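You operate a simulated robot arm through the tools that you are given. There is no shell and no other tool.

You run a simulated robot arm. Do the job below in one go: nothing can be reset, and whatever is moved stays where it is left.

TASK
Put things in order on the top of the refill cabinet. At the end: the white day cream jar stands on top of the blue pack; the white bottle from the top of the refill cabinet stands where the white day cream jar stood; the red peg from the top of the refill cabinet stands where the white bottle stood; the brown cardboard tube from the top of the refill cabinet stands where the red peg stood; whatever was shut is shut again. Leave all else as you found it, and nothing knocked over.

It is judged by the outcome, as a careful person would: the job done as asked, and still so three seconds after it is handed in. It fails if anything else is knocked over, pushed out of place, dropped, spilled or broken.

THE ROBOT
A 6-joint arm with a two-finger parallel gripper, fixed in place. Base frame: the origin is at the foot of the arm, x ahead of it, y to its left, z up; the work surface is at about z = 0.88. Units: m, rad, N and s.
With the tool pointing down near the work surface it reaches from about 0.24 to 0.64 m from the base axis. Its first joint turns from -1.152 to 1.152 rad. Payload 2.7 kg.
The TCP is the grasp point between the finger pads, 0.023 m short of the fingertips. In the tool frame z runs along the fingers and y along their closing line. Largest opening 0.094 m; finger width 0.038, thickness 0.01; the body of the gripper, 0.054 by 0.096 m, starts 0.039 m behind the TCP.
Orientation is that of the tool frame in the base frame, as [roll, pitch, yaw] about the fixed x, y, z axes, in that order (R = Rz(yaw) Ry(pitch) Rx(roll)). With the fingers straight down and closing along the base's y, the tool's x points along the base's -x, its y along +y and its z along -z.

THE INTERFACE
- The arm moves only by the tool move_arm. Its argument "plan" is a list of rows, each an object of numbers (a shift or turn left out is 0, a gripper value left out holds the last): "x", "y", "z": the shift along the tool's x, y, z in m; "ax", "ay", "az": the turn, a rotation vector about the tool's x, y, z in rad. In form: [{"x": .., "y": .., "z": .., "ax": .., "ay": .., "az": ..}, ...]. A call has 1 to 20 rows; each row shifts and turns the commanded pose from where the row before left it, along the tool's axes as they then stand. "hand" is the gripper command, from -1 (fully open) to 1 (shut), values between in proportion, set as the call begins (left out, the last holds). Rows are played at 5 a second. More than 0.05 m and 0.15 rad between two rows, or a gripper value outside its range, and nothing of the call is played. Where a pose cannot be reached the arm comes as near as it can. A force on the tool above 40 N (or 10 N above the force at the start of the call, whichever is more), or a blocked arm, ends the call early, and 0.2 s more pass. Each finger travels about 0.045 m/s and halts on what it meets, pressing with about 28 N; the grip force reading is that of the motor and also rises with nothing between the fingers. The clock runs only during rows and for 0.2 s after the last one: add rows that do not move to give the fingers time. It gives the time, the measured TCP pose, the force on the tool (base axes), the opening and the grip force at its end, in the units of the frame above (readings bear some noise), with the torque about the TCP (base axes, N m) and any sound that the robot's microphone picked up.
- Cameras (640 x 400 px; columns grow to the right, rows downward): "scene" is fixed at [0.0765, -0.4409, 1.3978]; the picture's right is [0.64, -0.77, 0.00], its down [-0.51, -0.43, -0.75] and it looks along [0.57, 0.48, -0.67] (base axes); focal length 285 px, centre (320, 200). "wrist" rides on the gripper at [0.086, 0.016, -0.075] in the tool frame; the picture's right is [-0.18, 0.98, 0.00], its down [-0.58, -0.11, -0.81] and it looks along [-0.79, -0.15, 0.59] (tool axes); focal length 243 px, centre (320, 200).
- capture(camera): a new picture of that camera. No time passes.
- locate(camera, pixels): for up to 12 pixels [column, row] of the newest picture of that camera ("zoom" is the newest enlarged one), the place [x, y, z] in the base frame of the surface seen there, good to about 0.003 m, but the place of the scene camera against the robot may be out by one fixed shift of up to 0.012 m in any direction. No time passes.
- zoom(camera, box): a new picture of the part [left, top, right, bottom] of that camera's present view, enlarged. No time passes.
- close_job(): hands the job in; it is judged then, once.

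Unless the task says otherwise, let go and move clear before handing in.

The tools are called after "Emit:" by a JSON object that holds its "name" and its "arguments". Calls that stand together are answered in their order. move_arm: Moves the arm, as the interface text tells. Its arguments: {"type":"object","properties":{"plan":{"type":"array"},"hand":{"type":"number"}},"required":["plan"]} The other tools are called the same way: capture (camera) takes a picture; locate (camera, pixels) gives the place of the surface under pixels of a picture; zoom (camera, box) takes an enlarged picture of a part of a camera's view; close_job () hands the job in.

At the start:

```text
time_s: 0.0
tool_pos: [0.3634, -0.0723, 1.1698]
ee_rot: [3.141, 0.001, -3.14]
ft_force: [-0.1, -0.5, -0.6]
ft_torque: [0.02, 0.04, 0.01]
width: 0.0938
grip_force: 0.0
```

scene: 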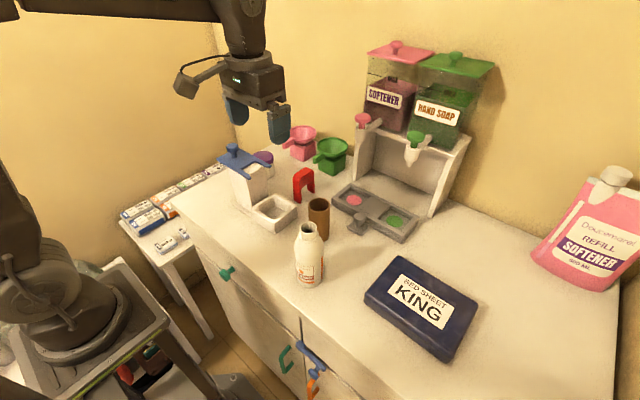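
wrist: 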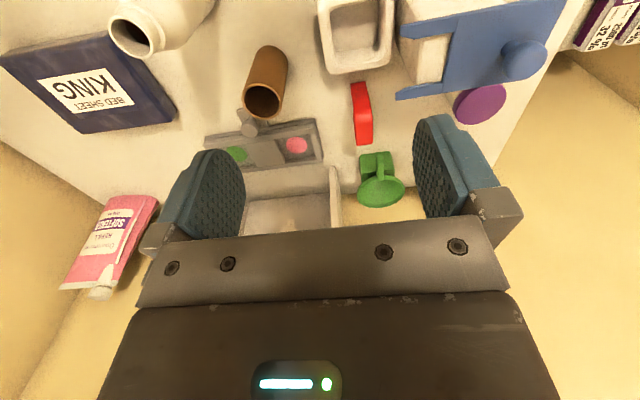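

The pictures show the white bottle near (308,255), the cardboard tube near (318,218), the red peg near (303,182) and the blue pack near (420,305), but no day cream jar yet. I'll zoom in on several regions to find it.

Emit:
{"name": "zoom", "arguments": {"camera": "scene", "box": [200, 130, 360, 230]}}

Emit:
{"name": "zoom", "arguments": {"camera": "scene", "box": [180, 220, 400, 400]}}

Emit:
{"name": "zoom", "arguments": {"camera": "scene", "box": [100, 140, 260, 260]}}

Emit:
{"name": "zoom", "arguments": {"camera": "scene", "box": [320, 30, 520, 250]}}

Emit:
{"name": "zoom", "arguments": {"camera": "wrist", "box": [220, 0, 640, 230]}}

```text
4.00 times, centred on (280, 180) of scene
```

zoom: 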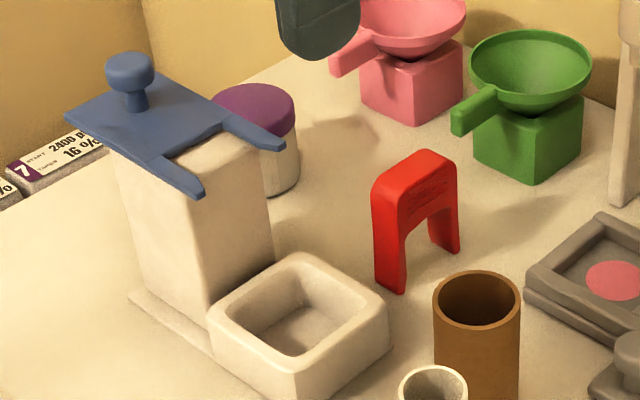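

```text
2.22 times, centred on (290, 310) of scene
```

zoom: 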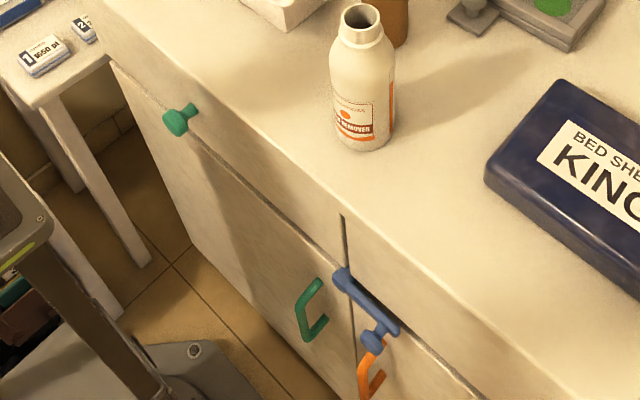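

```text
3.33 times, centred on (180, 200) of scene
```

zoom: 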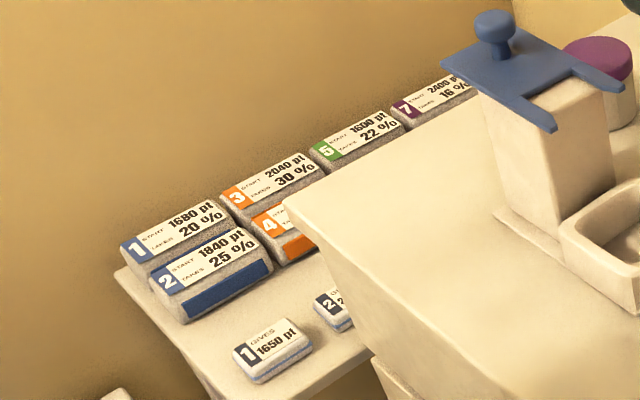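

```text
1.82 times, centred on (420, 140) of scene
```

zoom: 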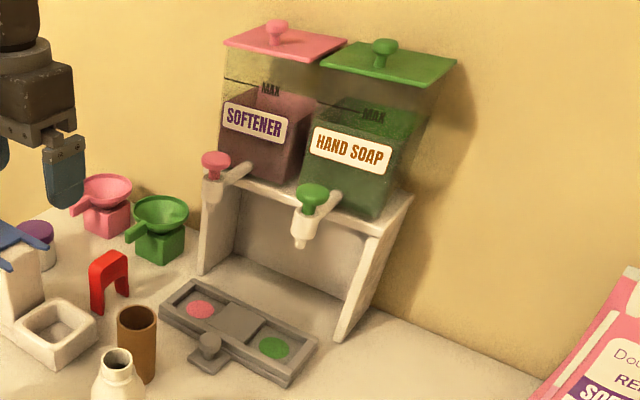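

```text
1.52 times, centred on (430, 115) of wrist
```

zoom: 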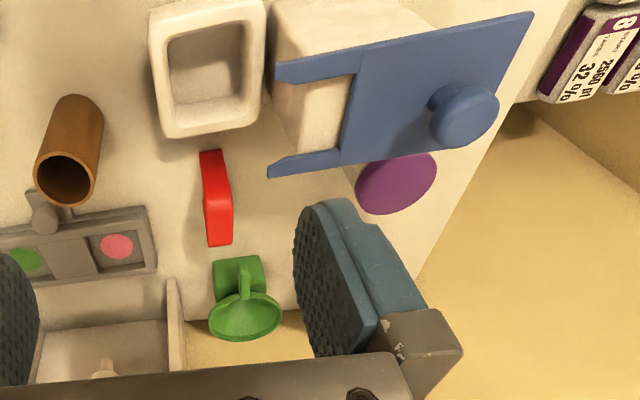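

A purple-lidded jar sits behind the blue-topped tower at about (262,157), and its label isn't readable from here. I'll measure the main objects first.

Emit:
{"name": "locate", "arguments": {"camera": "scene", "pixels": [[308, 226], [308, 284], [319, 203], [320, 241], [303, 171], [297, 202], [315, 193], [263, 154], [235, 160], [420, 305], [227, 273], [360, 225]]}}

Emit:
{"name": "locate", "arguments": {"camera": "wrist", "pixels": [[480, 103], [262, 100], [362, 110], [357, 30], [90, 90], [525, 60], [130, 35], [380, 185], [420, 60]]}}

Emit:
{"name": "zoom", "arguments": {"camera": "scene", "box": [225, 130, 305, 190]}}

Emit:
{"name": "zoom", "arguments": {"camera": "scene", "box": [0, 240, 240, 400]}}

```text
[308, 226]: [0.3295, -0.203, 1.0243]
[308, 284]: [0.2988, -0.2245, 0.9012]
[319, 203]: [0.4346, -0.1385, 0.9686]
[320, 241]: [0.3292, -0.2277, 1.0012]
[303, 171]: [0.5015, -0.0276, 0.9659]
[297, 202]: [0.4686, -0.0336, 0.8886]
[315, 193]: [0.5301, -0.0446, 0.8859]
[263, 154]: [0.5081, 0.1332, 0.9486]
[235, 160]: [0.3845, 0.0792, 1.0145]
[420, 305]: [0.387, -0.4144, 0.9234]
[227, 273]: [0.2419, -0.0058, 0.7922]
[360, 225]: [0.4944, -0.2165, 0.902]
```

```text
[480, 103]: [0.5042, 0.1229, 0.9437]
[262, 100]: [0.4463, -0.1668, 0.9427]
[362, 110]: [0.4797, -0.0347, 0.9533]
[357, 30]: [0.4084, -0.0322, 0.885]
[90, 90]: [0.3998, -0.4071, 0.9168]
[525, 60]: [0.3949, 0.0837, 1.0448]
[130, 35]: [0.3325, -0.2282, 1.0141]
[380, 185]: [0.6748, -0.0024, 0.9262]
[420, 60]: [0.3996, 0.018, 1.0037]
```

```text
6.67 times, centred on (265, 160) of scene
```

zoom: 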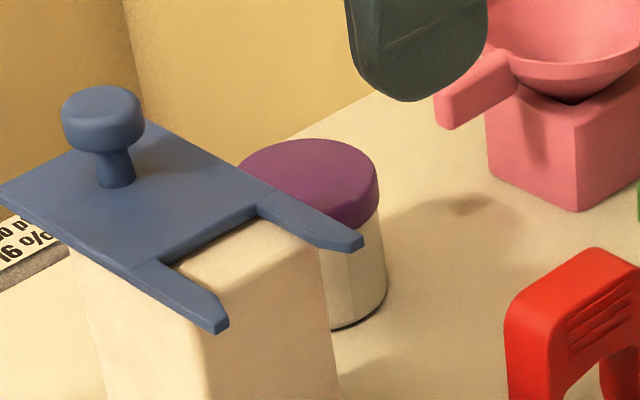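

```text
2.50 times, centred on (120, 320) of scene
```

zoom: 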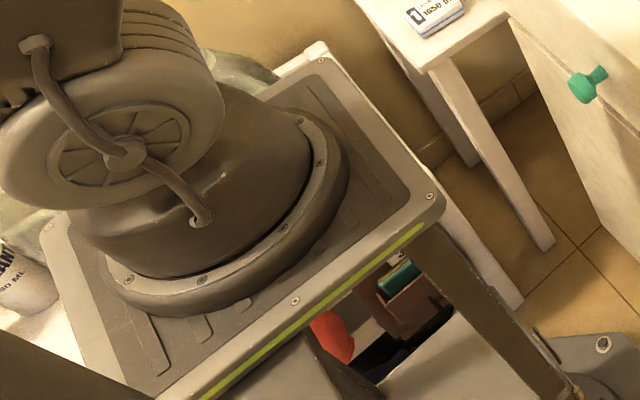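

The purple-topped jar is at about (0.505, 0.125), with a white body and its label facing away. I'll go high to its left side and look at it with the wrist camera.

Emit:
{"name": "move_arm", "arguments": {"plan": [{"x": -0.015, "y": 0.043}, {"x": -0.015, "y": 0.043}, {"x": -0.015, "y": 0.043}, {"x": -0.015, "y": 0.043}, {"x": -0.015, "y": 0.043}, {"x": -0.015, "y": 0.043}, {"x": -0.015, "y": 0.043}, {"az": 0.148}, {"az": 0.148}, {"az": 0.148}, {"az": 0.148}, {"az": 0.148}, {"az": 0.148}, {"az": 0.148}, {"z": 0.035}, {"z": 0.035}, {"z": 0.03}, {}]}}

Emit:
{"name": "capture", "arguments": {"camera": "wrist"}}

Emit:
{"name": "capture", "arguments": {"camera": "scene"}}

```text
time_s: 3.8
tool_pos: [0.4688, 0.2279, 1.0681]
ee_rot: [3.14, -0.001, 2.106]
ft_force: [0.1, -0.5, -0.1]
ft_torque: [-0.04, -0.02, -0.03]
width: 0.0938
grip_force: 0.0
```

```text
taken
```

wrist: 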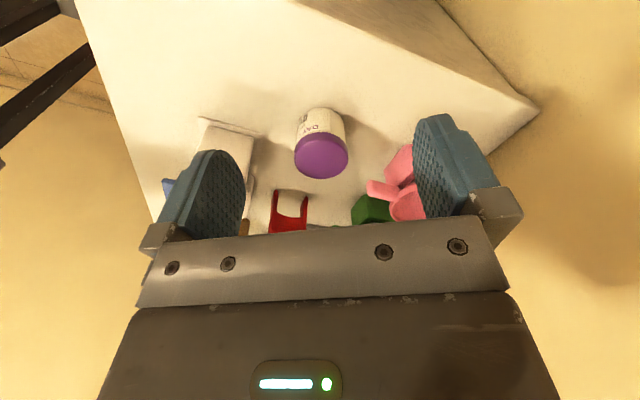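

```text
taken
```

scene: 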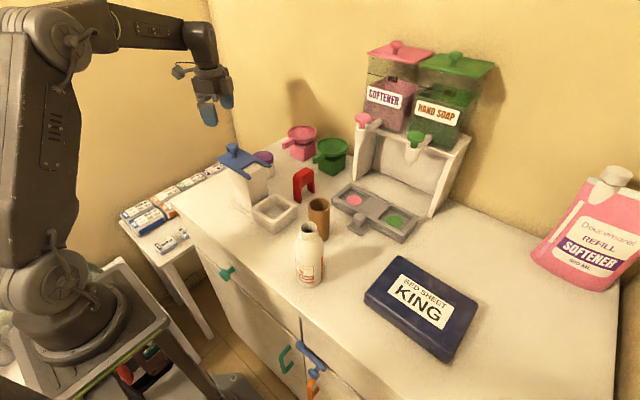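

The jar at (320,145) in the wrist view has a white body with text starting "DAY". I'll zoom in to confirm it and measure the objects around it.

Emit:
{"name": "zoom", "arguments": {"camera": "wrist", "box": [270, 90, 370, 190]}}

Emit:
{"name": "locate", "arguments": {"camera": "wrist", "pixels": [[320, 155], [296, 158], [346, 158], [320, 137], [320, 177], [322, 108], [300, 118], [345, 118], [240, 160], [290, 200], [385, 190], [215, 125]]}}

Emit:
{"name": "zoom", "arguments": {"camera": "wrist", "box": [150, 80, 450, 240]}}

Emit:
{"name": "zoom", "arguments": {"camera": "scene", "box": [210, 120, 340, 290]}}

```text
4.00 times, centred on (320, 140) of wrist
```

zoom: 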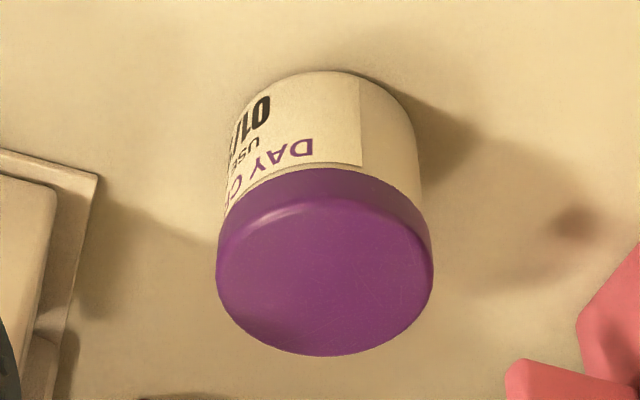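

```text
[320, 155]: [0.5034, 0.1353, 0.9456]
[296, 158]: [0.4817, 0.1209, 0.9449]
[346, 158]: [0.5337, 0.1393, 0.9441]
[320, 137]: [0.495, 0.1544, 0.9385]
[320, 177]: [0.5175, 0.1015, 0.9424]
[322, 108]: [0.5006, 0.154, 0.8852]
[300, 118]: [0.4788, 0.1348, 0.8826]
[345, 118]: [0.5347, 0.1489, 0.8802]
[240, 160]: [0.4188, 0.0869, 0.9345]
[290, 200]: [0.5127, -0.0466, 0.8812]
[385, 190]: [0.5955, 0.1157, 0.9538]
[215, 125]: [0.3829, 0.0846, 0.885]
```

```text
2.13 times, centred on (300, 160) of wrist
```

zoom: 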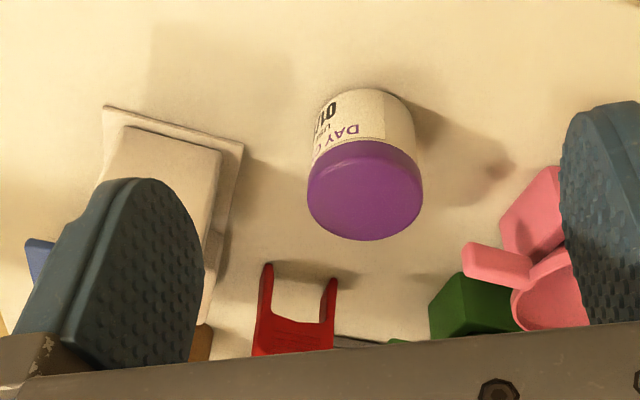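

```text
2.35 times, centred on (275, 205) of scene
```

zoom: 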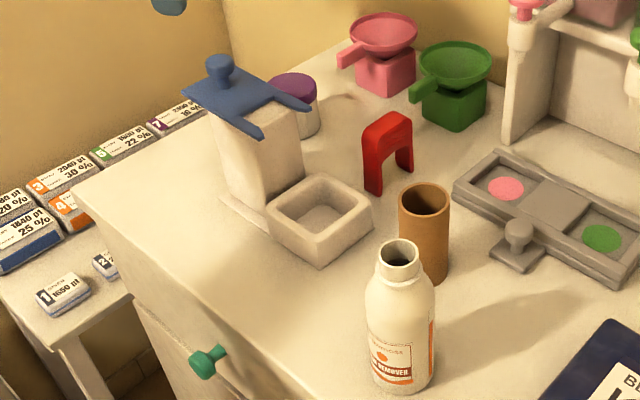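

The label confirms this is the Day Cream jar: centre about (0.507, 0.129), diameter about 0.056, top at z≈0.945. Next I'll measure the tower and its blue lid prongs, which are close by, along with the other items.

Emit:
{"name": "locate", "arguments": {"camera": "scene", "pixels": [[270, 164], [248, 176], [220, 155], [233, 148], [262, 154], [272, 181], [240, 205], [250, 152], [268, 175], [262, 170]]}}

Emit:
{"name": "zoom", "arguments": {"camera": "scene", "box": [280, 150, 360, 300]}}

```text
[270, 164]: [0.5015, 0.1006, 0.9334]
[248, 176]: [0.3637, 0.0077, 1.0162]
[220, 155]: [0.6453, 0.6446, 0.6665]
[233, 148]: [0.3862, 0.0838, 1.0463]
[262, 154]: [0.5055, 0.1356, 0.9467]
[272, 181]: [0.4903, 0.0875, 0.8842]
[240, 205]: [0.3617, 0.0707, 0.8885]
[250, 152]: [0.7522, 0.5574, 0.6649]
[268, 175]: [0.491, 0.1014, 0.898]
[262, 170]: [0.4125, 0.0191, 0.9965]
```

```text
2.67 times, centred on (320, 225) of scene
```

zoom: 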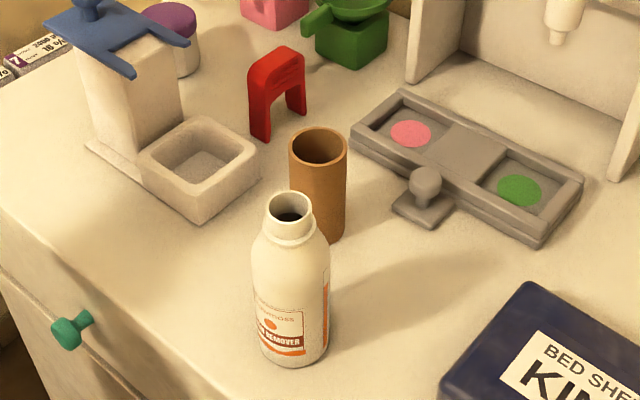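

The tower's lid reaches x≈0.43 and the pink funnel's handle points towards the jar, so I'll close at a slight angle with a partial opening. First I'll check the handle tip near (368,190) in the wrist view, plus the pack corners.

Emit:
{"name": "locate", "arguments": {"camera": "wrist", "pixels": [[369, 189], [371, 183], [380, 185], [254, 132], [258, 135], [203, 120], [365, 212], [408, 150], [390, 200]]}}

Emit:
{"name": "locate", "arguments": {"camera": "scene", "pixels": [[399, 258], [366, 297], [446, 356], [478, 305], [420, 305], [400, 310], [440, 330], [440, 290]]}}

```text
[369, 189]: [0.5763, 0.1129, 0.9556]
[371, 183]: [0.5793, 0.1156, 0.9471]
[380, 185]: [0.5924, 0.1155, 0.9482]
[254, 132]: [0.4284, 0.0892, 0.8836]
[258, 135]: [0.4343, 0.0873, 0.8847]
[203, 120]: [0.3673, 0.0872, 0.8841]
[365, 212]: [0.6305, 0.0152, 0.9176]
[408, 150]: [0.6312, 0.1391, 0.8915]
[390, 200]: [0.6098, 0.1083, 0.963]
```

```text
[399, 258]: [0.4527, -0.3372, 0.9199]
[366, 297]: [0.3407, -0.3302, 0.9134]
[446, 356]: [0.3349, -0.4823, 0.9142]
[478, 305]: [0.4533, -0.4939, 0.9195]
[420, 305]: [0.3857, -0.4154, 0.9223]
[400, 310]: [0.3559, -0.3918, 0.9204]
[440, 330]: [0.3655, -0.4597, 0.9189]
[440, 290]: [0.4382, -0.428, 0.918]
```

The handle tip is at (0.575, 0.113), so there's room with a 0.072 opening. I'll turn 45° further and move to a point above the jar.

Emit:
{"name": "move_arm", "arguments": {"plan": [{"az": 0.133}, {"az": 0.133}, {"az": 0.133}, {"az": 0.133}, {"az": 0.133}, {"az": 0.133}, {"x": -0.0286, "y": 0.0208}, {"x": -0.0286, "y": 0.0208}, {"x": -0.0286, "y": 0.0208}, {}, {}], "hand": -0.53}}

Emit:
{"name": "capture", "arguments": {"camera": "wrist"}}

Emit:
{"name": "capture", "arguments": {"camera": "scene"}}

```text
time_s: 6.2
tool_pos: [0.5077, 0.1281, 1.0684]
ee_rot: [3.141, 0.001, 1.308]
ft_force: [0.2, 0.2, 0.0]
ft_torque: [0.02, -0.01, -0.02]
width: 0.0721
grip_force: 0.1
```

```text
taken
```

wrist: 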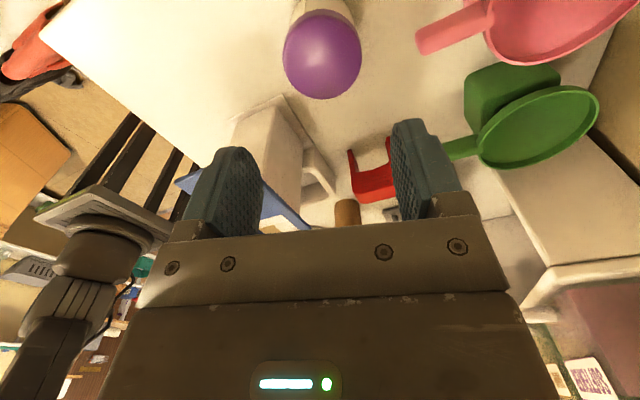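

```text
taken
```

scene: 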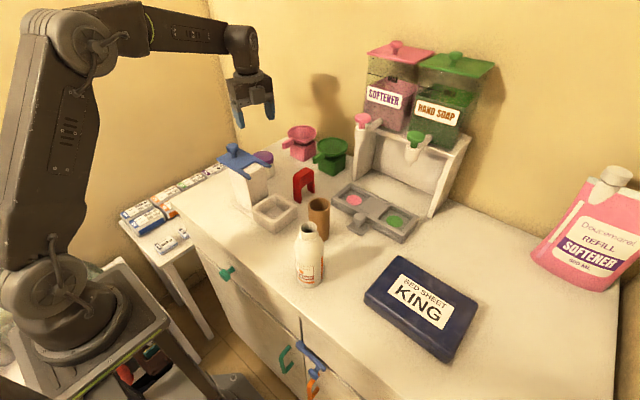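

The jar lid is now at about (322,55) in the wrist view. I'll refine its centre and check the tower lid's nearest edge.

Emit:
{"name": "locate", "arguments": {"camera": "wrist", "pixels": [[286, 58], [359, 58], [322, 28], [322, 95], [322, 58], [418, 42], [300, 225], [180, 182], [270, 200], [275, 97], [300, 175]]}}

Emit:
{"name": "zoom", "arguments": {"camera": "wrist", "box": [160, 80, 420, 240]}}

```text
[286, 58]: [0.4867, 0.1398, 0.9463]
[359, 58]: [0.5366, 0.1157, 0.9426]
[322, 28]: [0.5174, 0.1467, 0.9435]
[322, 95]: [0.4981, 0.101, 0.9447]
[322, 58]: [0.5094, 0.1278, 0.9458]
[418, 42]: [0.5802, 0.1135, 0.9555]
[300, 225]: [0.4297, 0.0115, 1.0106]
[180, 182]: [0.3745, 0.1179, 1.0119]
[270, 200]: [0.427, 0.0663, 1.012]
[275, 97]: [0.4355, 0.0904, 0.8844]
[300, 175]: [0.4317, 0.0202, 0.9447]
```

```text
2.46 times, centred on (290, 160) of wrist
```

zoom: 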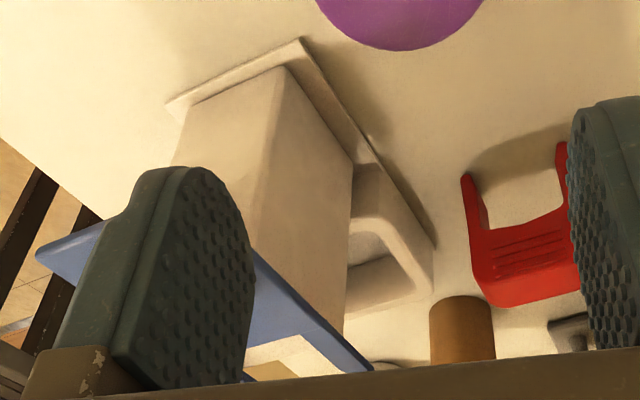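

Jar centre is about (0.508, 0.128), and the gripper is already over it. I'll descend to z≈0.912 with the fingers either side.

Emit:
{"name": "move_arm", "arguments": {"plan": [{"z": 0.04}, {"z": 0.04}, {"z": 0.035}, {"z": 0.025}, {"z": 0.016}, {}, {}]}}

Emit:
{"name": "capture", "arguments": {"camera": "wrist"}}

Emit:
{"name": "zoom", "arguments": {"camera": "scene", "box": [210, 100, 340, 200]}}

```text
time_s: 7.8
tool_pos: [0.5065, 0.1304, 0.9131]
ee_rot: [3.14, 0.0, 1.31]
ft_force: [-0.2, 0.5, -0.2]
ft_torque: [0.0, 0.01, 0.0]
width: 0.0717
grip_force: 0.0
```

```text
taken
```

wrist: 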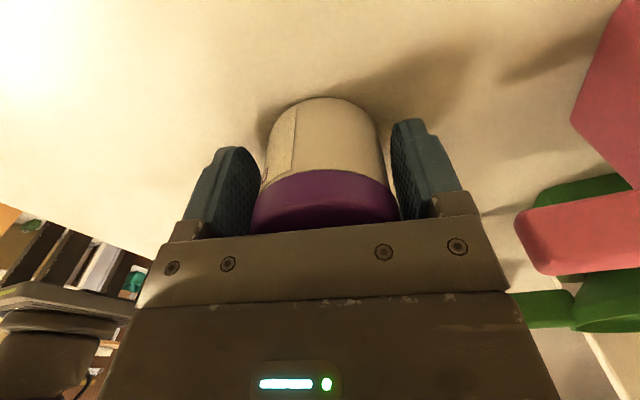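

```text
4.00 times, centred on (275, 150) of scene
```

zoom: 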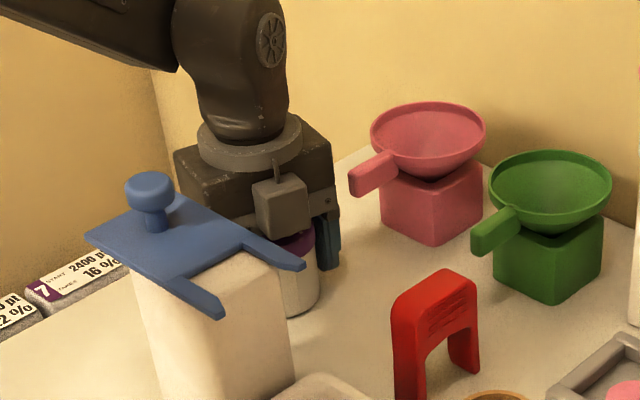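

The jar sits between the fingers with a small gap on each side and no contact force. I'll close on it.

Emit:
{"name": "move_arm", "arguments": {"plan": [{}, {}, {}, {}, {}], "hand": 1}}

Emit:
{"name": "capture", "arguments": {"camera": "wrist"}}

```text
time_s: 9.0
tool_pos: [0.5065, 0.1294, 0.9127]
ee_rot: [3.141, 0.001, 1.309]
ft_force: [-0.5, 0.9, -0.7]
ft_torque: [0.0, 0.06, -0.01]
width: 0.0619
grip_force: 28.5
```

```text
taken
```

wrist: 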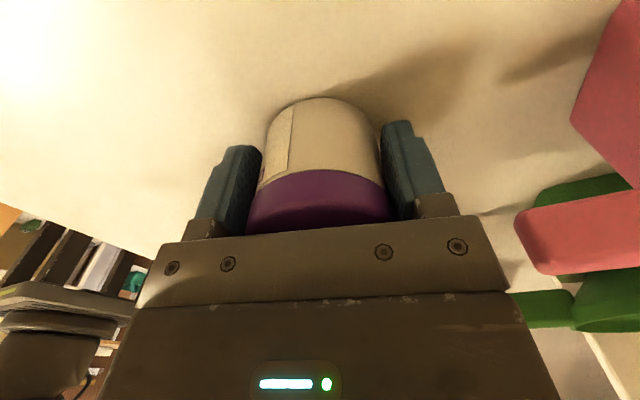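

The grip is firm at width 0.062 and 28 N. I'll lift straight up and check that the jar comes with it.

Emit:
{"name": "move_arm", "arguments": {"plan": [{"z": -0.015}, {"z": -0.03}, {"z": -0.045}, {"z": -0.048}, {"z": -0.048}, {"z": -0.048}, {}], "hand": 1}}

Emit:
{"name": "capture", "arguments": {"camera": "wrist"}}

Emit:
{"name": "capture", "arguments": {"camera": "scene"}}

Emit:
{"name": "locate", "arguments": {"camera": "scene", "pixels": [[362, 120], [413, 152], [413, 138], [370, 50], [420, 65], [493, 70], [356, 174], [430, 215], [360, 145]]}}

```text
time_s: 10.6
tool_pos: [0.5071, 0.1297, 1.1489]
ee_rot: [3.141, 0.0, 1.309]
ft_force: [-0.4, 0.1, -0.5]
ft_torque: [-0.01, -0.02, -0.03]
width: 0.0617
grip_force: 27.7
```

```text
taken
```

wrist: 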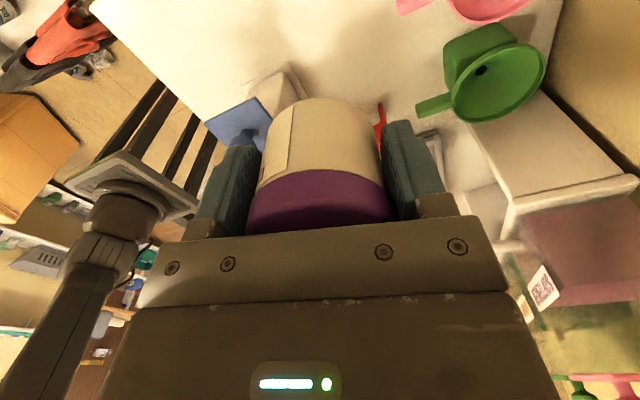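

```text
taken
```

scene: 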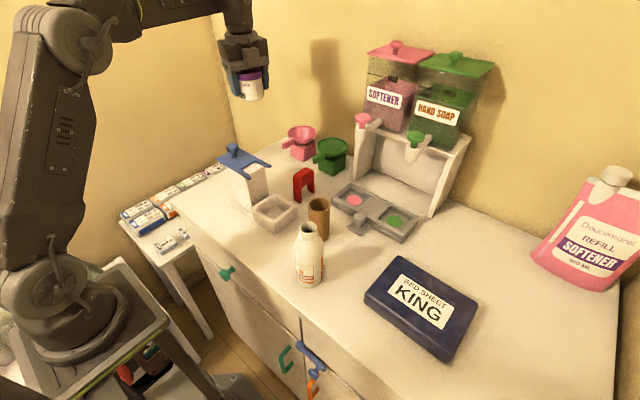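

```text
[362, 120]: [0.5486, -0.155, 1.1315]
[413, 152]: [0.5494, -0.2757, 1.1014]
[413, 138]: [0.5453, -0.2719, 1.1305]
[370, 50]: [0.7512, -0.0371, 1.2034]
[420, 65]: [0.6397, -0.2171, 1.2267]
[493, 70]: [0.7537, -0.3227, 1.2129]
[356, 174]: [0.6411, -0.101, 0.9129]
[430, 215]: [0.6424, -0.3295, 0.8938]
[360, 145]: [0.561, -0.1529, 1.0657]
```

The jar is in hand. The dispenser nozzles stick out to x≈0.545, so I'll carry the jar along x≈0.40 to above the pack centre near (0.395, -0.41).

Emit:
{"name": "move_arm", "arguments": {"plan": [{"az": -0.133}, {"az": -0.133}, {"az": -0.133}, {"az": -0.133}, {"az": -0.133}, {"az": -0.133}, {"x": -0.02104, "y": -0.03508}, {"x": -0.02104, "y": -0.03508}, {"x": -0.02104, "y": -0.03508}, {"x": -0.02104, "y": -0.03508}, {"x": -0.02104, "y": -0.03508}, {"x": -0.03805, "y": -0.02435}, {"x": -0.03805, "y": -0.02435}, {"x": -0.03805, "y": -0.02435}, {"x": -0.03805, "y": -0.02435}, {"x": -0.03805, "y": -0.02435}, {"x": -0.03805, "y": -0.02435}, {"x": -0.03805, "y": -0.02435}, {"x": -0.03805, "y": -0.02435}, {}], "hand": 1}}

Emit:
{"name": "capture", "arguments": {"camera": "wrist"}}

Emit:
{"name": "capture", "arguments": {"camera": "scene"}}

```text
time_s: 14.8
tool_pos: [0.3981, -0.4114, 1.145]
ee_rot: [-3.141, -0.002, 2.109]
ft_force: [-0.9, 0.4, -1.9]
ft_torque: [0.01, 0.03, 0.0]
width: 0.0616
grip_force: 28.1
```

```text
taken
```

wrist: 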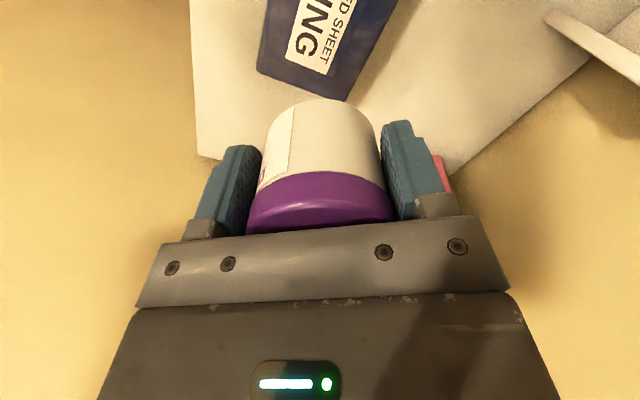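

```text
taken
```

scene: 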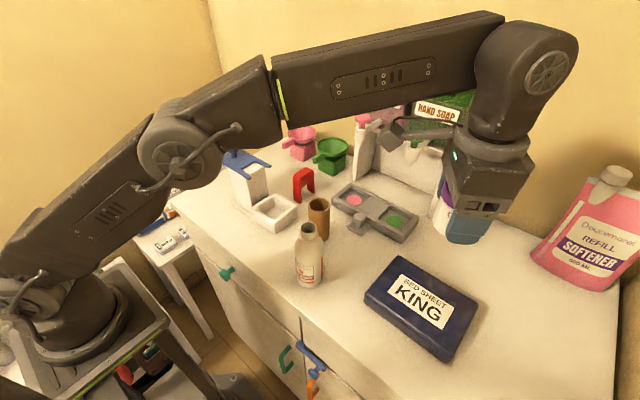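

The jar is above the pack. I'll check the pack's corners in the wrist view before descending.

Emit:
{"name": "locate", "arguments": {"camera": "wrist", "pixels": [[345, 98], [258, 70], [275, 5], [390, 10], [300, 80]]}}

```text
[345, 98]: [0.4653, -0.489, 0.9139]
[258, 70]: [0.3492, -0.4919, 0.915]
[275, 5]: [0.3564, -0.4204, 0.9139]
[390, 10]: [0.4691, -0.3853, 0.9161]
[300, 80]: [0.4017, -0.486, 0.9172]
```

The pack spans x 0.35–0.467 by the wrist view, so its centre is about (0.407, -0.412). I'll shift slightly and descend to just above contact.

Emit:
{"name": "move_arm", "arguments": {"plan": [{"x": -0.0046, "y": 0.0077}, {"z": 0.045}, {"z": 0.045}, {"z": 0.045}, {"z": 0.035}, {"z": 0.015}, {}, {}], "hand": 1}}

Emit:
{"name": "capture", "arguments": {"camera": "scene"}}

Emit:
{"name": "capture", "arguments": {"camera": "wrist"}}

```text
time_s: 16.6
tool_pos: [0.4061, -0.4114, 0.9597]
ee_rot: [3.141, 0.001, 2.107]
ft_force: [-0.2, 0.6, -1.2]
ft_torque: [-0.01, -0.03, 0.0]
width: 0.062
grip_force: 28.5
```

```text
taken
```

scene: 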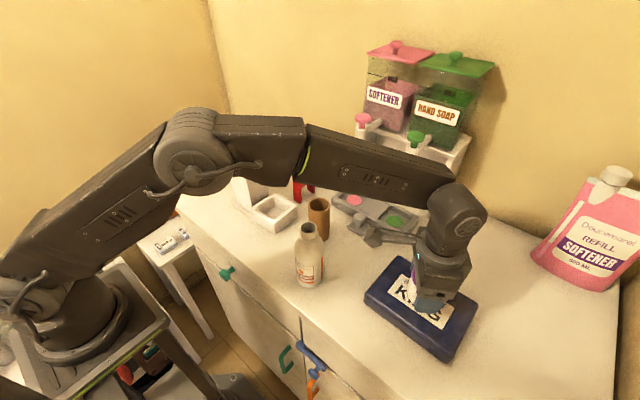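

```text
taken
```

wrist: 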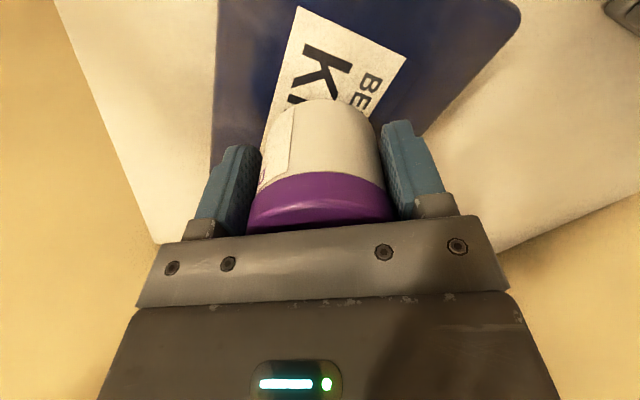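

It's about 1 cm above the pack and well centred. I'll lower in small steps and watch the force.

Emit:
{"name": "move_arm", "arguments": {"plan": [{"z": 0.003}, {"z": 0.003}, {"z": 0.003}, {"z": 0.002}, {}], "hand": 1}}

```text
time_s: 17.8
tool_pos: [0.4064, -0.4109, 0.9493]
ee_rot: [3.14, 0.0, 2.107]
ft_force: [0.6, -0.2, -1.0]
ft_torque: [0.02, 0.02, 0.01]
width: 0.0618
grip_force: 28.2
```

Emit:
{"name": "move_arm", "arguments": {"plan": [{"z": 0.002}, {}, {}], "hand": 1}}

Emit:
{"name": "zoom", "arguments": {"camera": "wrist", "box": [220, 60, 440, 220]}}

```text
time_s: 18.6
tool_pos: [0.4072, -0.4126, 0.9475]
ee_rot: [3.14, 0.0, 2.107]
ft_force: [-0.1, 0.2, -0.6]
ft_torque: [-0.01, 0.01, -0.02]
width: 0.0618
grip_force: 27.5
```

```text
2.50 times, centred on (330, 140) of wrist
```

zoom: 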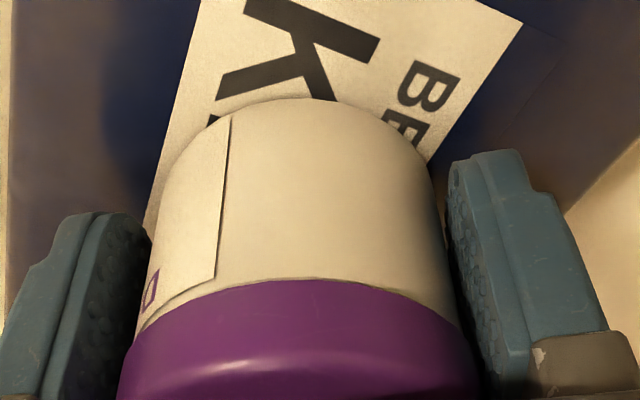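

There's no contact force yet at z≈0.9475. I'll keep going down in 1–2 mm steps.

Emit:
{"name": "move_arm", "arguments": {"plan": [{"z": 0.0015}, {}, {"z": 0.0015}, {}], "hand": 1}}

```text
time_s: 19.6
tool_pos: [0.4076, -0.4119, 0.949]
ee_rot: [3.139, 0.005, 2.108]
ft_force: [-4.9, 3.2, 22.0]
ft_torque: [0.01, 0.2, 0.02]
width: 0.0617
grip_force: 27.7
```

There's contact at 22 N upward. I'll ease up 2 mm and open the fingers.

Emit:
{"name": "move_arm", "arguments": {"plan": [{"z": -0.002}, {}], "hand": 1}}

Emit:
{"name": "move_arm", "arguments": {"plan": [{}, {}, {}, {}], "hand": -0.8}}

Emit:
{"name": "capture", "arguments": {"camera": "wrist"}}

```text
time_s: 20.2
tool_pos: [0.4069, -0.4112, 0.9486]
ee_rot: [3.14, 0.005, 2.106]
ft_force: [1.6, -3.8, 12.5]
ft_torque: [-0.39, -0.13, -0.02]
width: 0.0618
grip_force: 28.2
```

```text
time_s: 21.2
tool_pos: [0.4074, -0.4111, 0.9482]
ee_rot: [3.141, -0.002, 2.106]
ft_force: [0.2, -0.7, -0.6]
ft_torque: [0.01, 0.0, 0.0]
width: 0.0844
grip_force: 0.0
```

```text
taken
```

wrist: 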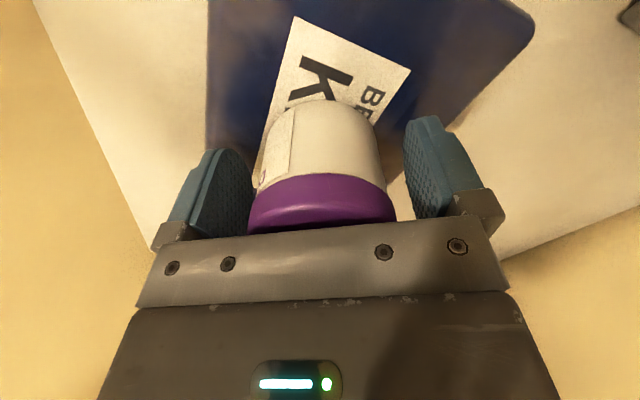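

It has released cleanly and the jar stands on the pack. I'll lift straight up and look.

Emit:
{"name": "move_arm", "arguments": {"plan": [{"z": -0.03}, {"z": -0.045}, {"z": -0.045}, {"z": -0.045}, {"z": -0.04}, {}]}}

Emit:
{"name": "capture", "arguments": {"camera": "wrist"}}

Emit:
{"name": "capture", "arguments": {"camera": "scene"}}

```text
time_s: 22.6
tool_pos: [0.4048, -0.4114, 1.1532]
ee_rot: [3.14, -0.001, 2.107]
ft_force: [-0.5, 0.3, -0.5]
ft_torque: [0.0, 0.01, 0.0]
width: 0.0847
grip_force: 0.0
```

```text
taken
```

wrist: 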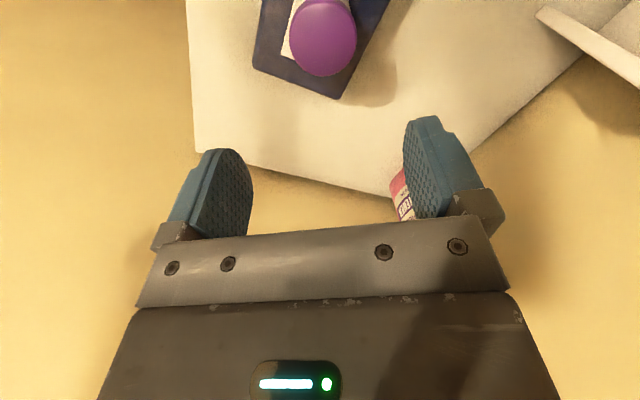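

```text
taken
```

scene: 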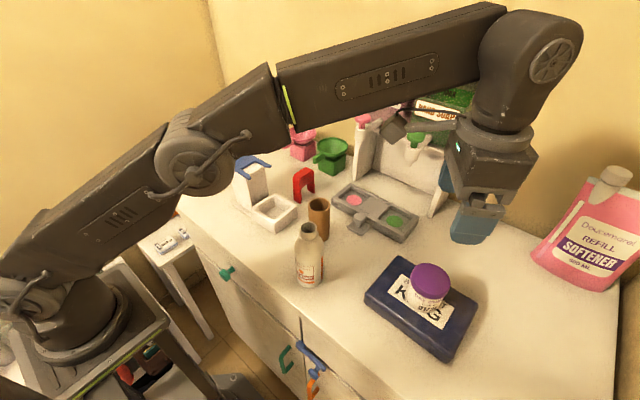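

The jar stands centred on the pack at (430,290). Next I'll move to view the bottle from its left side with the wrist camera.

Emit:
{"name": "move_arm", "arguments": {"plan": [{"x": 0.0447, "y": 0.0091}, {"x": 0.0447, "y": 0.0091}, {"x": 0.0447, "y": 0.0091}, {"x": 0.0447, "y": 0.0091}, {"x": 0.0447, "y": 0.0091}, {"x": 0.0447, "y": 0.0091}, {"x": 0.0447, "y": 0.0091}, {"z": 0.035}, {"z": 0.035}, {}, {}]}}

Emit:
{"name": "capture", "arguments": {"camera": "wrist"}}

Emit:
{"name": "capture", "arguments": {"camera": "scene"}}

```text
time_s: 25.0
tool_pos: [0.302, -0.1114, 1.0805]
ee_rot: [3.14, -0.001, 2.108]
ft_force: [0.0, -0.6, -0.5]
ft_torque: [-0.01, -0.03, 0.03]
width: 0.0848
grip_force: 0.1
```

```text
taken
```

wrist: 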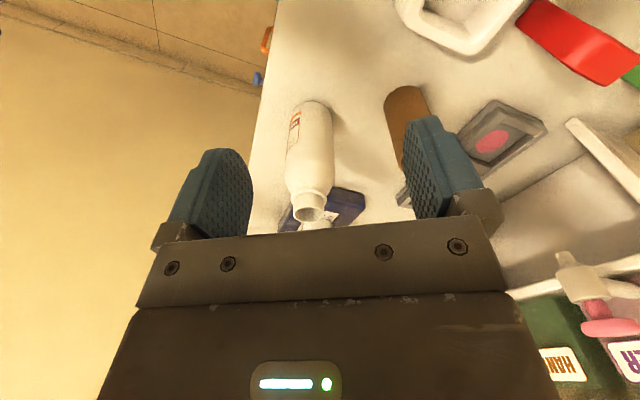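

```text
taken
```

scene: 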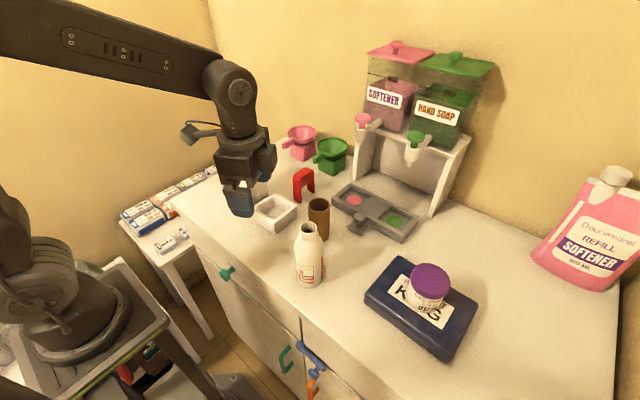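

Emit:
{"name": "zoom", "arguments": {"camera": "wrist", "box": [260, 80, 420, 230]}}

Emit:
{"name": "locate", "arguments": {"camera": "wrist", "pixels": [[313, 102], [291, 120], [332, 120], [290, 185], [334, 185], [298, 200], [326, 203], [297, 213], [324, 215], [311, 207], [312, 195], [312, 221]]}}

Emit:
{"name": "zoom", "arguments": {"camera": "scene", "box": [270, 210, 350, 300]}}

Emit:
{"name": "locate", "arguments": {"camera": "scene", "pixels": [[299, 229], [316, 229], [308, 236], [300, 240], [318, 240], [308, 244], [295, 256], [321, 256], [308, 256], [307, 285], [310, 246]]}}

```text
2.67 times, centred on (340, 155) of wrist
```

zoom: 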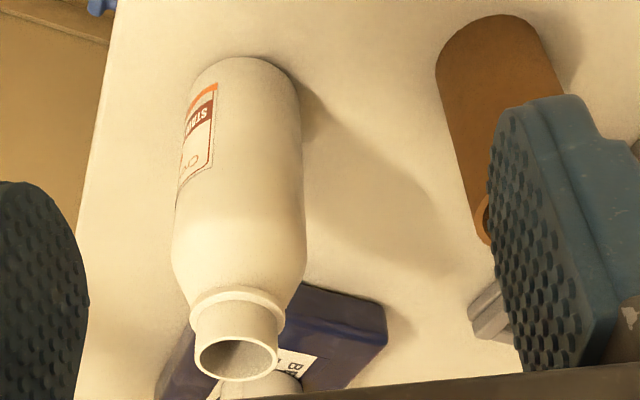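

```text
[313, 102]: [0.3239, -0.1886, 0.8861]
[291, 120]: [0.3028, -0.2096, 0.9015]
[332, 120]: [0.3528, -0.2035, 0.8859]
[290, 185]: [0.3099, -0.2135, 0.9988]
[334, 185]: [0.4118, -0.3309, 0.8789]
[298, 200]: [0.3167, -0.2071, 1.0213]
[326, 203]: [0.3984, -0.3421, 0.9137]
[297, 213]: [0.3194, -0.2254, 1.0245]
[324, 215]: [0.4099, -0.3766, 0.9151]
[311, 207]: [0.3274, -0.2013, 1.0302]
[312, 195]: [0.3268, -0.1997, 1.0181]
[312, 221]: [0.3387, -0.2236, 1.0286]
```

```text
4.44 times, centred on (310, 255) of scene
```

zoom: 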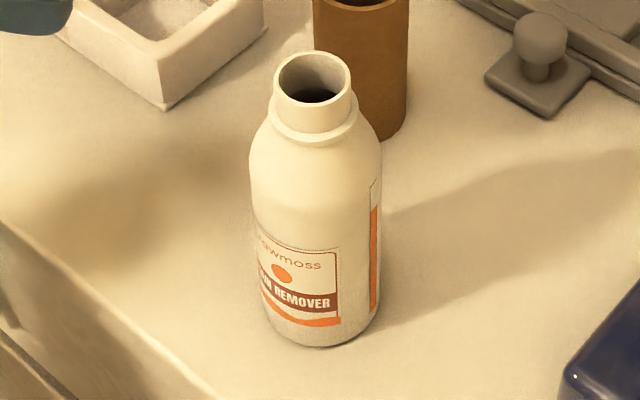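

```text
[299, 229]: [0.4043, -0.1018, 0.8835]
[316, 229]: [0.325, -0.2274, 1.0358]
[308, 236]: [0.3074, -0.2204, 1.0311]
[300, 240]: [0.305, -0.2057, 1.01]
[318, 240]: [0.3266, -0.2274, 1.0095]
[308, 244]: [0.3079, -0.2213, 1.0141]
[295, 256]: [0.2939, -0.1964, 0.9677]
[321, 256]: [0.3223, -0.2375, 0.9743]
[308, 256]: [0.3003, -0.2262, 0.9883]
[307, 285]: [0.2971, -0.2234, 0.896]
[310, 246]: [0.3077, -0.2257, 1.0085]
```

The bottle is open, its mouth is at z≈1.031, and its centre is about (0.333, -0.213). I'll move above it and recheck before descending to grip the top of the body.

Emit:
{"name": "move_arm", "arguments": {"plan": [{"z": -0.02}, {"x": -0.0344, "y": -0.0084}, {"x": -0.0344, "y": -0.0084}, {"x": -0.0344, "y": -0.0084}, {}, {}], "hand": -0.8}}

Emit:
{"name": "capture", "arguments": {"camera": "wrist"}}

Emit:
{"name": "zoom", "arguments": {"camera": "scene", "box": [250, 140, 400, 300]}}

```text
time_s: 26.4
tool_pos: [0.3318, -0.2108, 1.1043]
ee_rot: [3.14, 0.0, 2.107]
ft_force: [0.0, -0.2, 0.0]
ft_torque: [0.03, 0.03, -0.04]
width: 0.0847
grip_force: 0.1
```

```text
taken
```

wrist: 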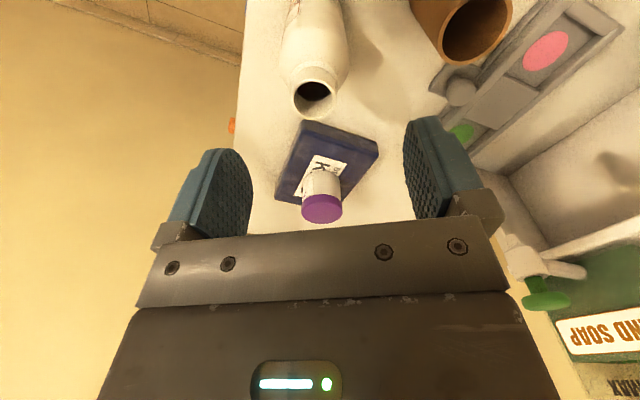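

```text
2.50 times, centred on (325, 220) of scene
```

zoom: 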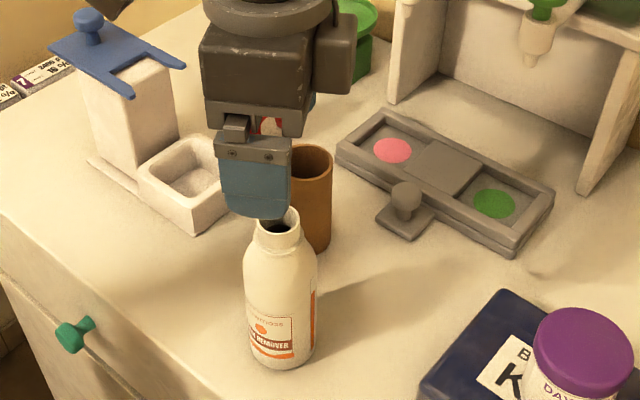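

Emit:
{"name": "locate", "arguments": {"camera": "wrist", "pixels": [[292, 97], [334, 97], [314, 78], [315, 119], [293, 88], [336, 88], [284, 50], [347, 50], [312, 72]]}}

Emit:
{"name": "zoom", "arguments": {"camera": "wrist", "box": [260, 0, 380, 130]}}

```text
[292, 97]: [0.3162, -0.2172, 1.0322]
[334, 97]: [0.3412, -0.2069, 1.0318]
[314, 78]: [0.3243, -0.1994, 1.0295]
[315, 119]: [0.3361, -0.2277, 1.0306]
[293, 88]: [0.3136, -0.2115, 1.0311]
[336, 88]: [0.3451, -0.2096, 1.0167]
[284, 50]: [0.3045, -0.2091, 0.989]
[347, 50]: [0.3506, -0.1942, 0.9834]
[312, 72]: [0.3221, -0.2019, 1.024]
```

```text
3.08 times, centred on (320, 65) of wrist
```

zoom: 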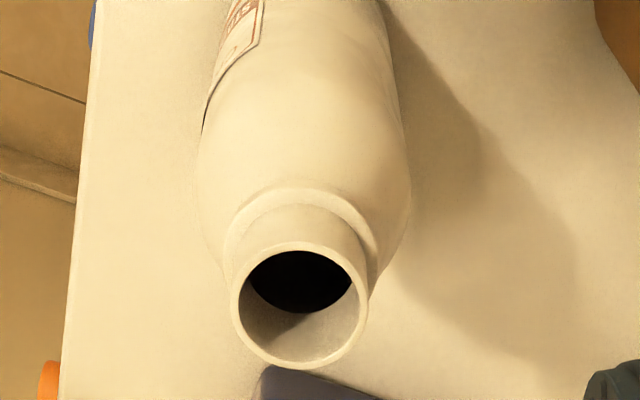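

The mouth centre is about (0.330, -0.213) with its rim at z 1.031. I'll descend to z≈0.997, keeping the palm just above the rim.

Emit:
{"name": "move_arm", "arguments": {"plan": [{"x": -0.0015, "y": -0.0014}, {"z": 0.04}, {"z": 0.035}, {"z": 0.02}, {"z": 0.012}, {}, {}], "hand": -0.8}}

Emit:
{"name": "capture", "arguments": {"camera": "wrist"}}

Emit:
{"name": "zoom", "arguments": {"camera": "scene", "box": [270, 180, 350, 300]}}

```text
time_s: 28.0
tool_pos: [0.3328, -0.2131, 0.9964]
ee_rot: [3.14, 0.001, 2.106]
ft_force: [0.5, -0.6, -0.1]
ft_torque: [-0.03, 0.04, -0.01]
width: 0.0847
grip_force: 0.1
```

```text
taken
```

wrist: 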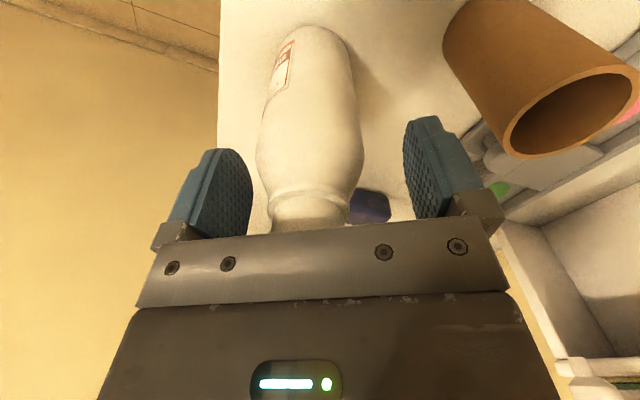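

```text
3.33 times, centred on (310, 240) of scene
```

zoom: 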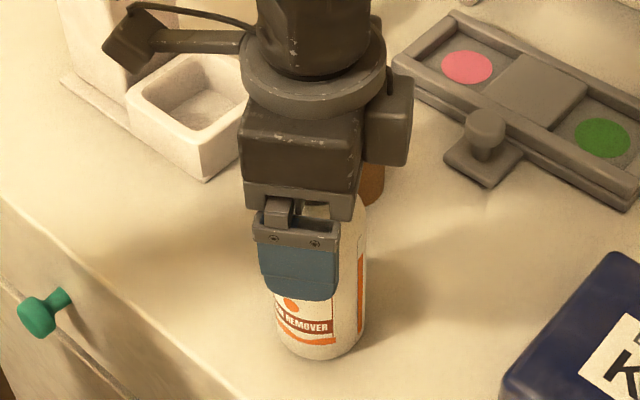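

The bottle sits a little left of centre between the fingers (its axis is at column 310, against about 323). I'll shift 5 mm that way and check.

Emit:
{"name": "move_arm", "arguments": {"plan": [{"y": -0.005}, {}, {}], "hand": -0.4}}

Emit:
{"name": "capture", "arguments": {"camera": "wrist"}}

```text
time_s: 28.8
tool_pos: [0.3283, -0.2142, 0.9963]
ee_rot: [3.139, 0.002, 2.105]
ft_force: [-0.7, 1.4, -0.9]
ft_torque: [-0.04, 0.05, -0.01]
width: 0.066
grip_force: 0.0
```

```text
taken
```

wrist: 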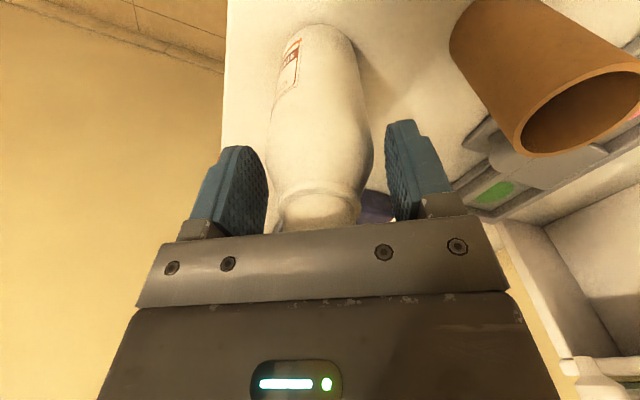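

It's nearly centred. One more 2 mm shift, then I'll close.

Emit:
{"name": "move_arm", "arguments": {"plan": [{"y": -0.002}, {}], "hand": -0.35}}

Emit:
{"name": "move_arm", "arguments": {"plan": [{}, {}, {}, {}, {}], "hand": 1}}

Emit:
{"name": "capture", "arguments": {"camera": "wrist"}}

Emit:
{"name": "zoom", "arguments": {"camera": "scene", "box": [270, 180, 350, 300]}}

```text
time_s: 29.4
tool_pos: [0.3258, -0.2167, 0.9971]
ee_rot: [3.14, 0.001, 2.106]
ft_force: [0.0, 0.4, 0.2]
ft_torque: [0.01, -0.02, -0.01]
width: 0.0636
grip_force: 0.1
```

```text
time_s: 30.6
tool_pos: [0.3273, -0.217, 0.9961]
ee_rot: [3.139, 0.002, 2.106]
ft_force: [1.2, 0.6, 1.9]
ft_torque: [-0.03, -0.01, 0.01]
width: 0.0541
grip_force: 27.9
```

```text
taken
```

wrist: 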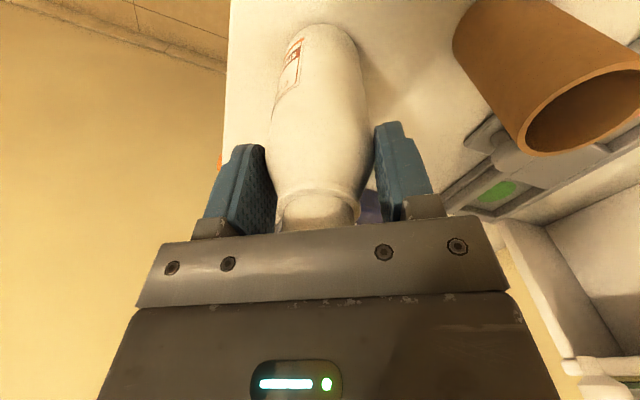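

```text
3.33 times, centred on (310, 240) of scene
```

zoom: 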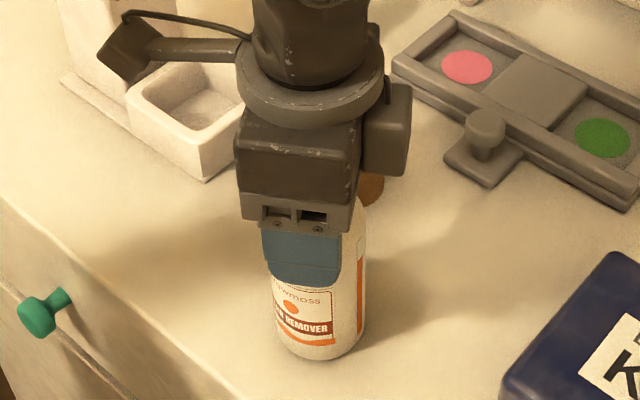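

The bottle is held at width 0.054 and still upright. I'll lift it straight up by 0.2 m, starting gently.

Emit:
{"name": "move_arm", "arguments": {"plan": [{"z": -0.01}, {"z": -0.02}, {"z": -0.035}, {"z": -0.045}, {"z": -0.045}, {"z": -0.04}, {}], "hand": 1}}

Emit:
{"name": "capture", "arguments": {"camera": "wrist"}}

Emit:
{"name": "capture", "arguments": {"camera": "scene"}}

```text
time_s: 32.2
tool_pos: [0.3261, -0.2169, 1.1911]
ee_rot: [-3.141, 0.0, 2.107]
ft_force: [0.3, 0.2, -1.3]
ft_torque: [-0.02, -0.02, -0.03]
width: 0.0543
grip_force: 27.5
```

```text
taken
```

wrist: 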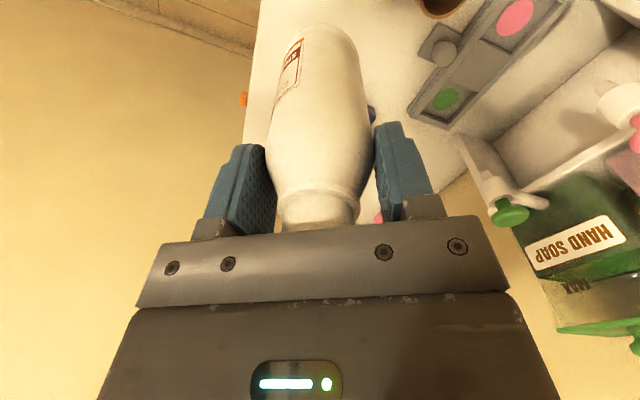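

```text
taken
```

scene: 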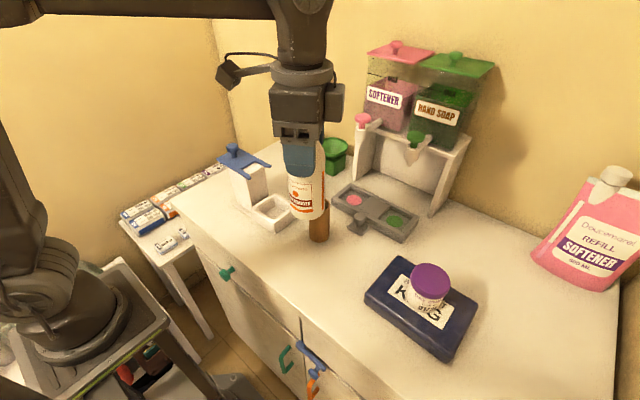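

The bottle is lifted and held upright. I'll carry it at height to above the jar's former spot (0.507, 0.129).

Emit:
{"name": "move_arm", "arguments": {"plan": [{"x": 0.02284, "y": 0.03684}, {"x": 0.02284, "y": 0.03684}, {"x": 0.02284, "y": 0.03684}, {"x": 0.02284, "y": 0.03684}, {"x": 0.02284, "y": 0.03684}, {"x": 0.02284, "y": 0.03684}, {"x": 0.02284, "y": 0.03684}, {"x": 0.02284, "y": 0.03684}, {"x": 0.02284, "y": 0.03684}, {}, {}], "hand": 1}}

Emit:
{"name": "capture", "arguments": {"camera": "wrist"}}

Emit:
{"name": "capture", "arguments": {"camera": "scene"}}

```text
time_s: 34.6
tool_pos: [0.5036, 0.1282, 1.1889]
ee_rot: [3.14, 0.0, 2.108]
ft_force: [0.2, 0.2, -1.3]
ft_torque: [0.01, -0.04, 0.05]
width: 0.0543
grip_force: 27.9
```

```text
taken
```

wrist: 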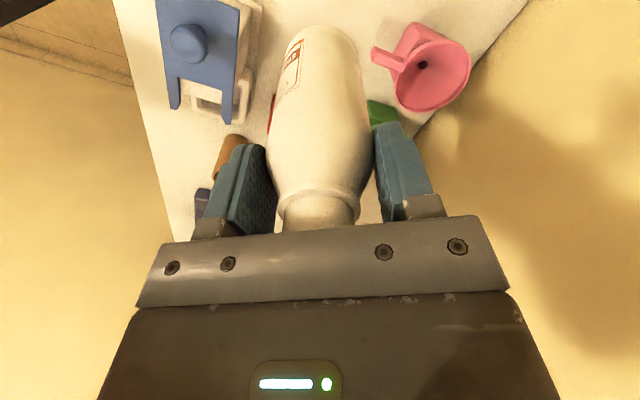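

```text
taken
```

scene: 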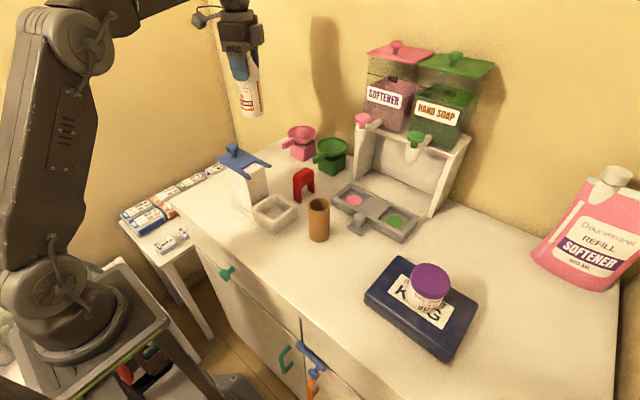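

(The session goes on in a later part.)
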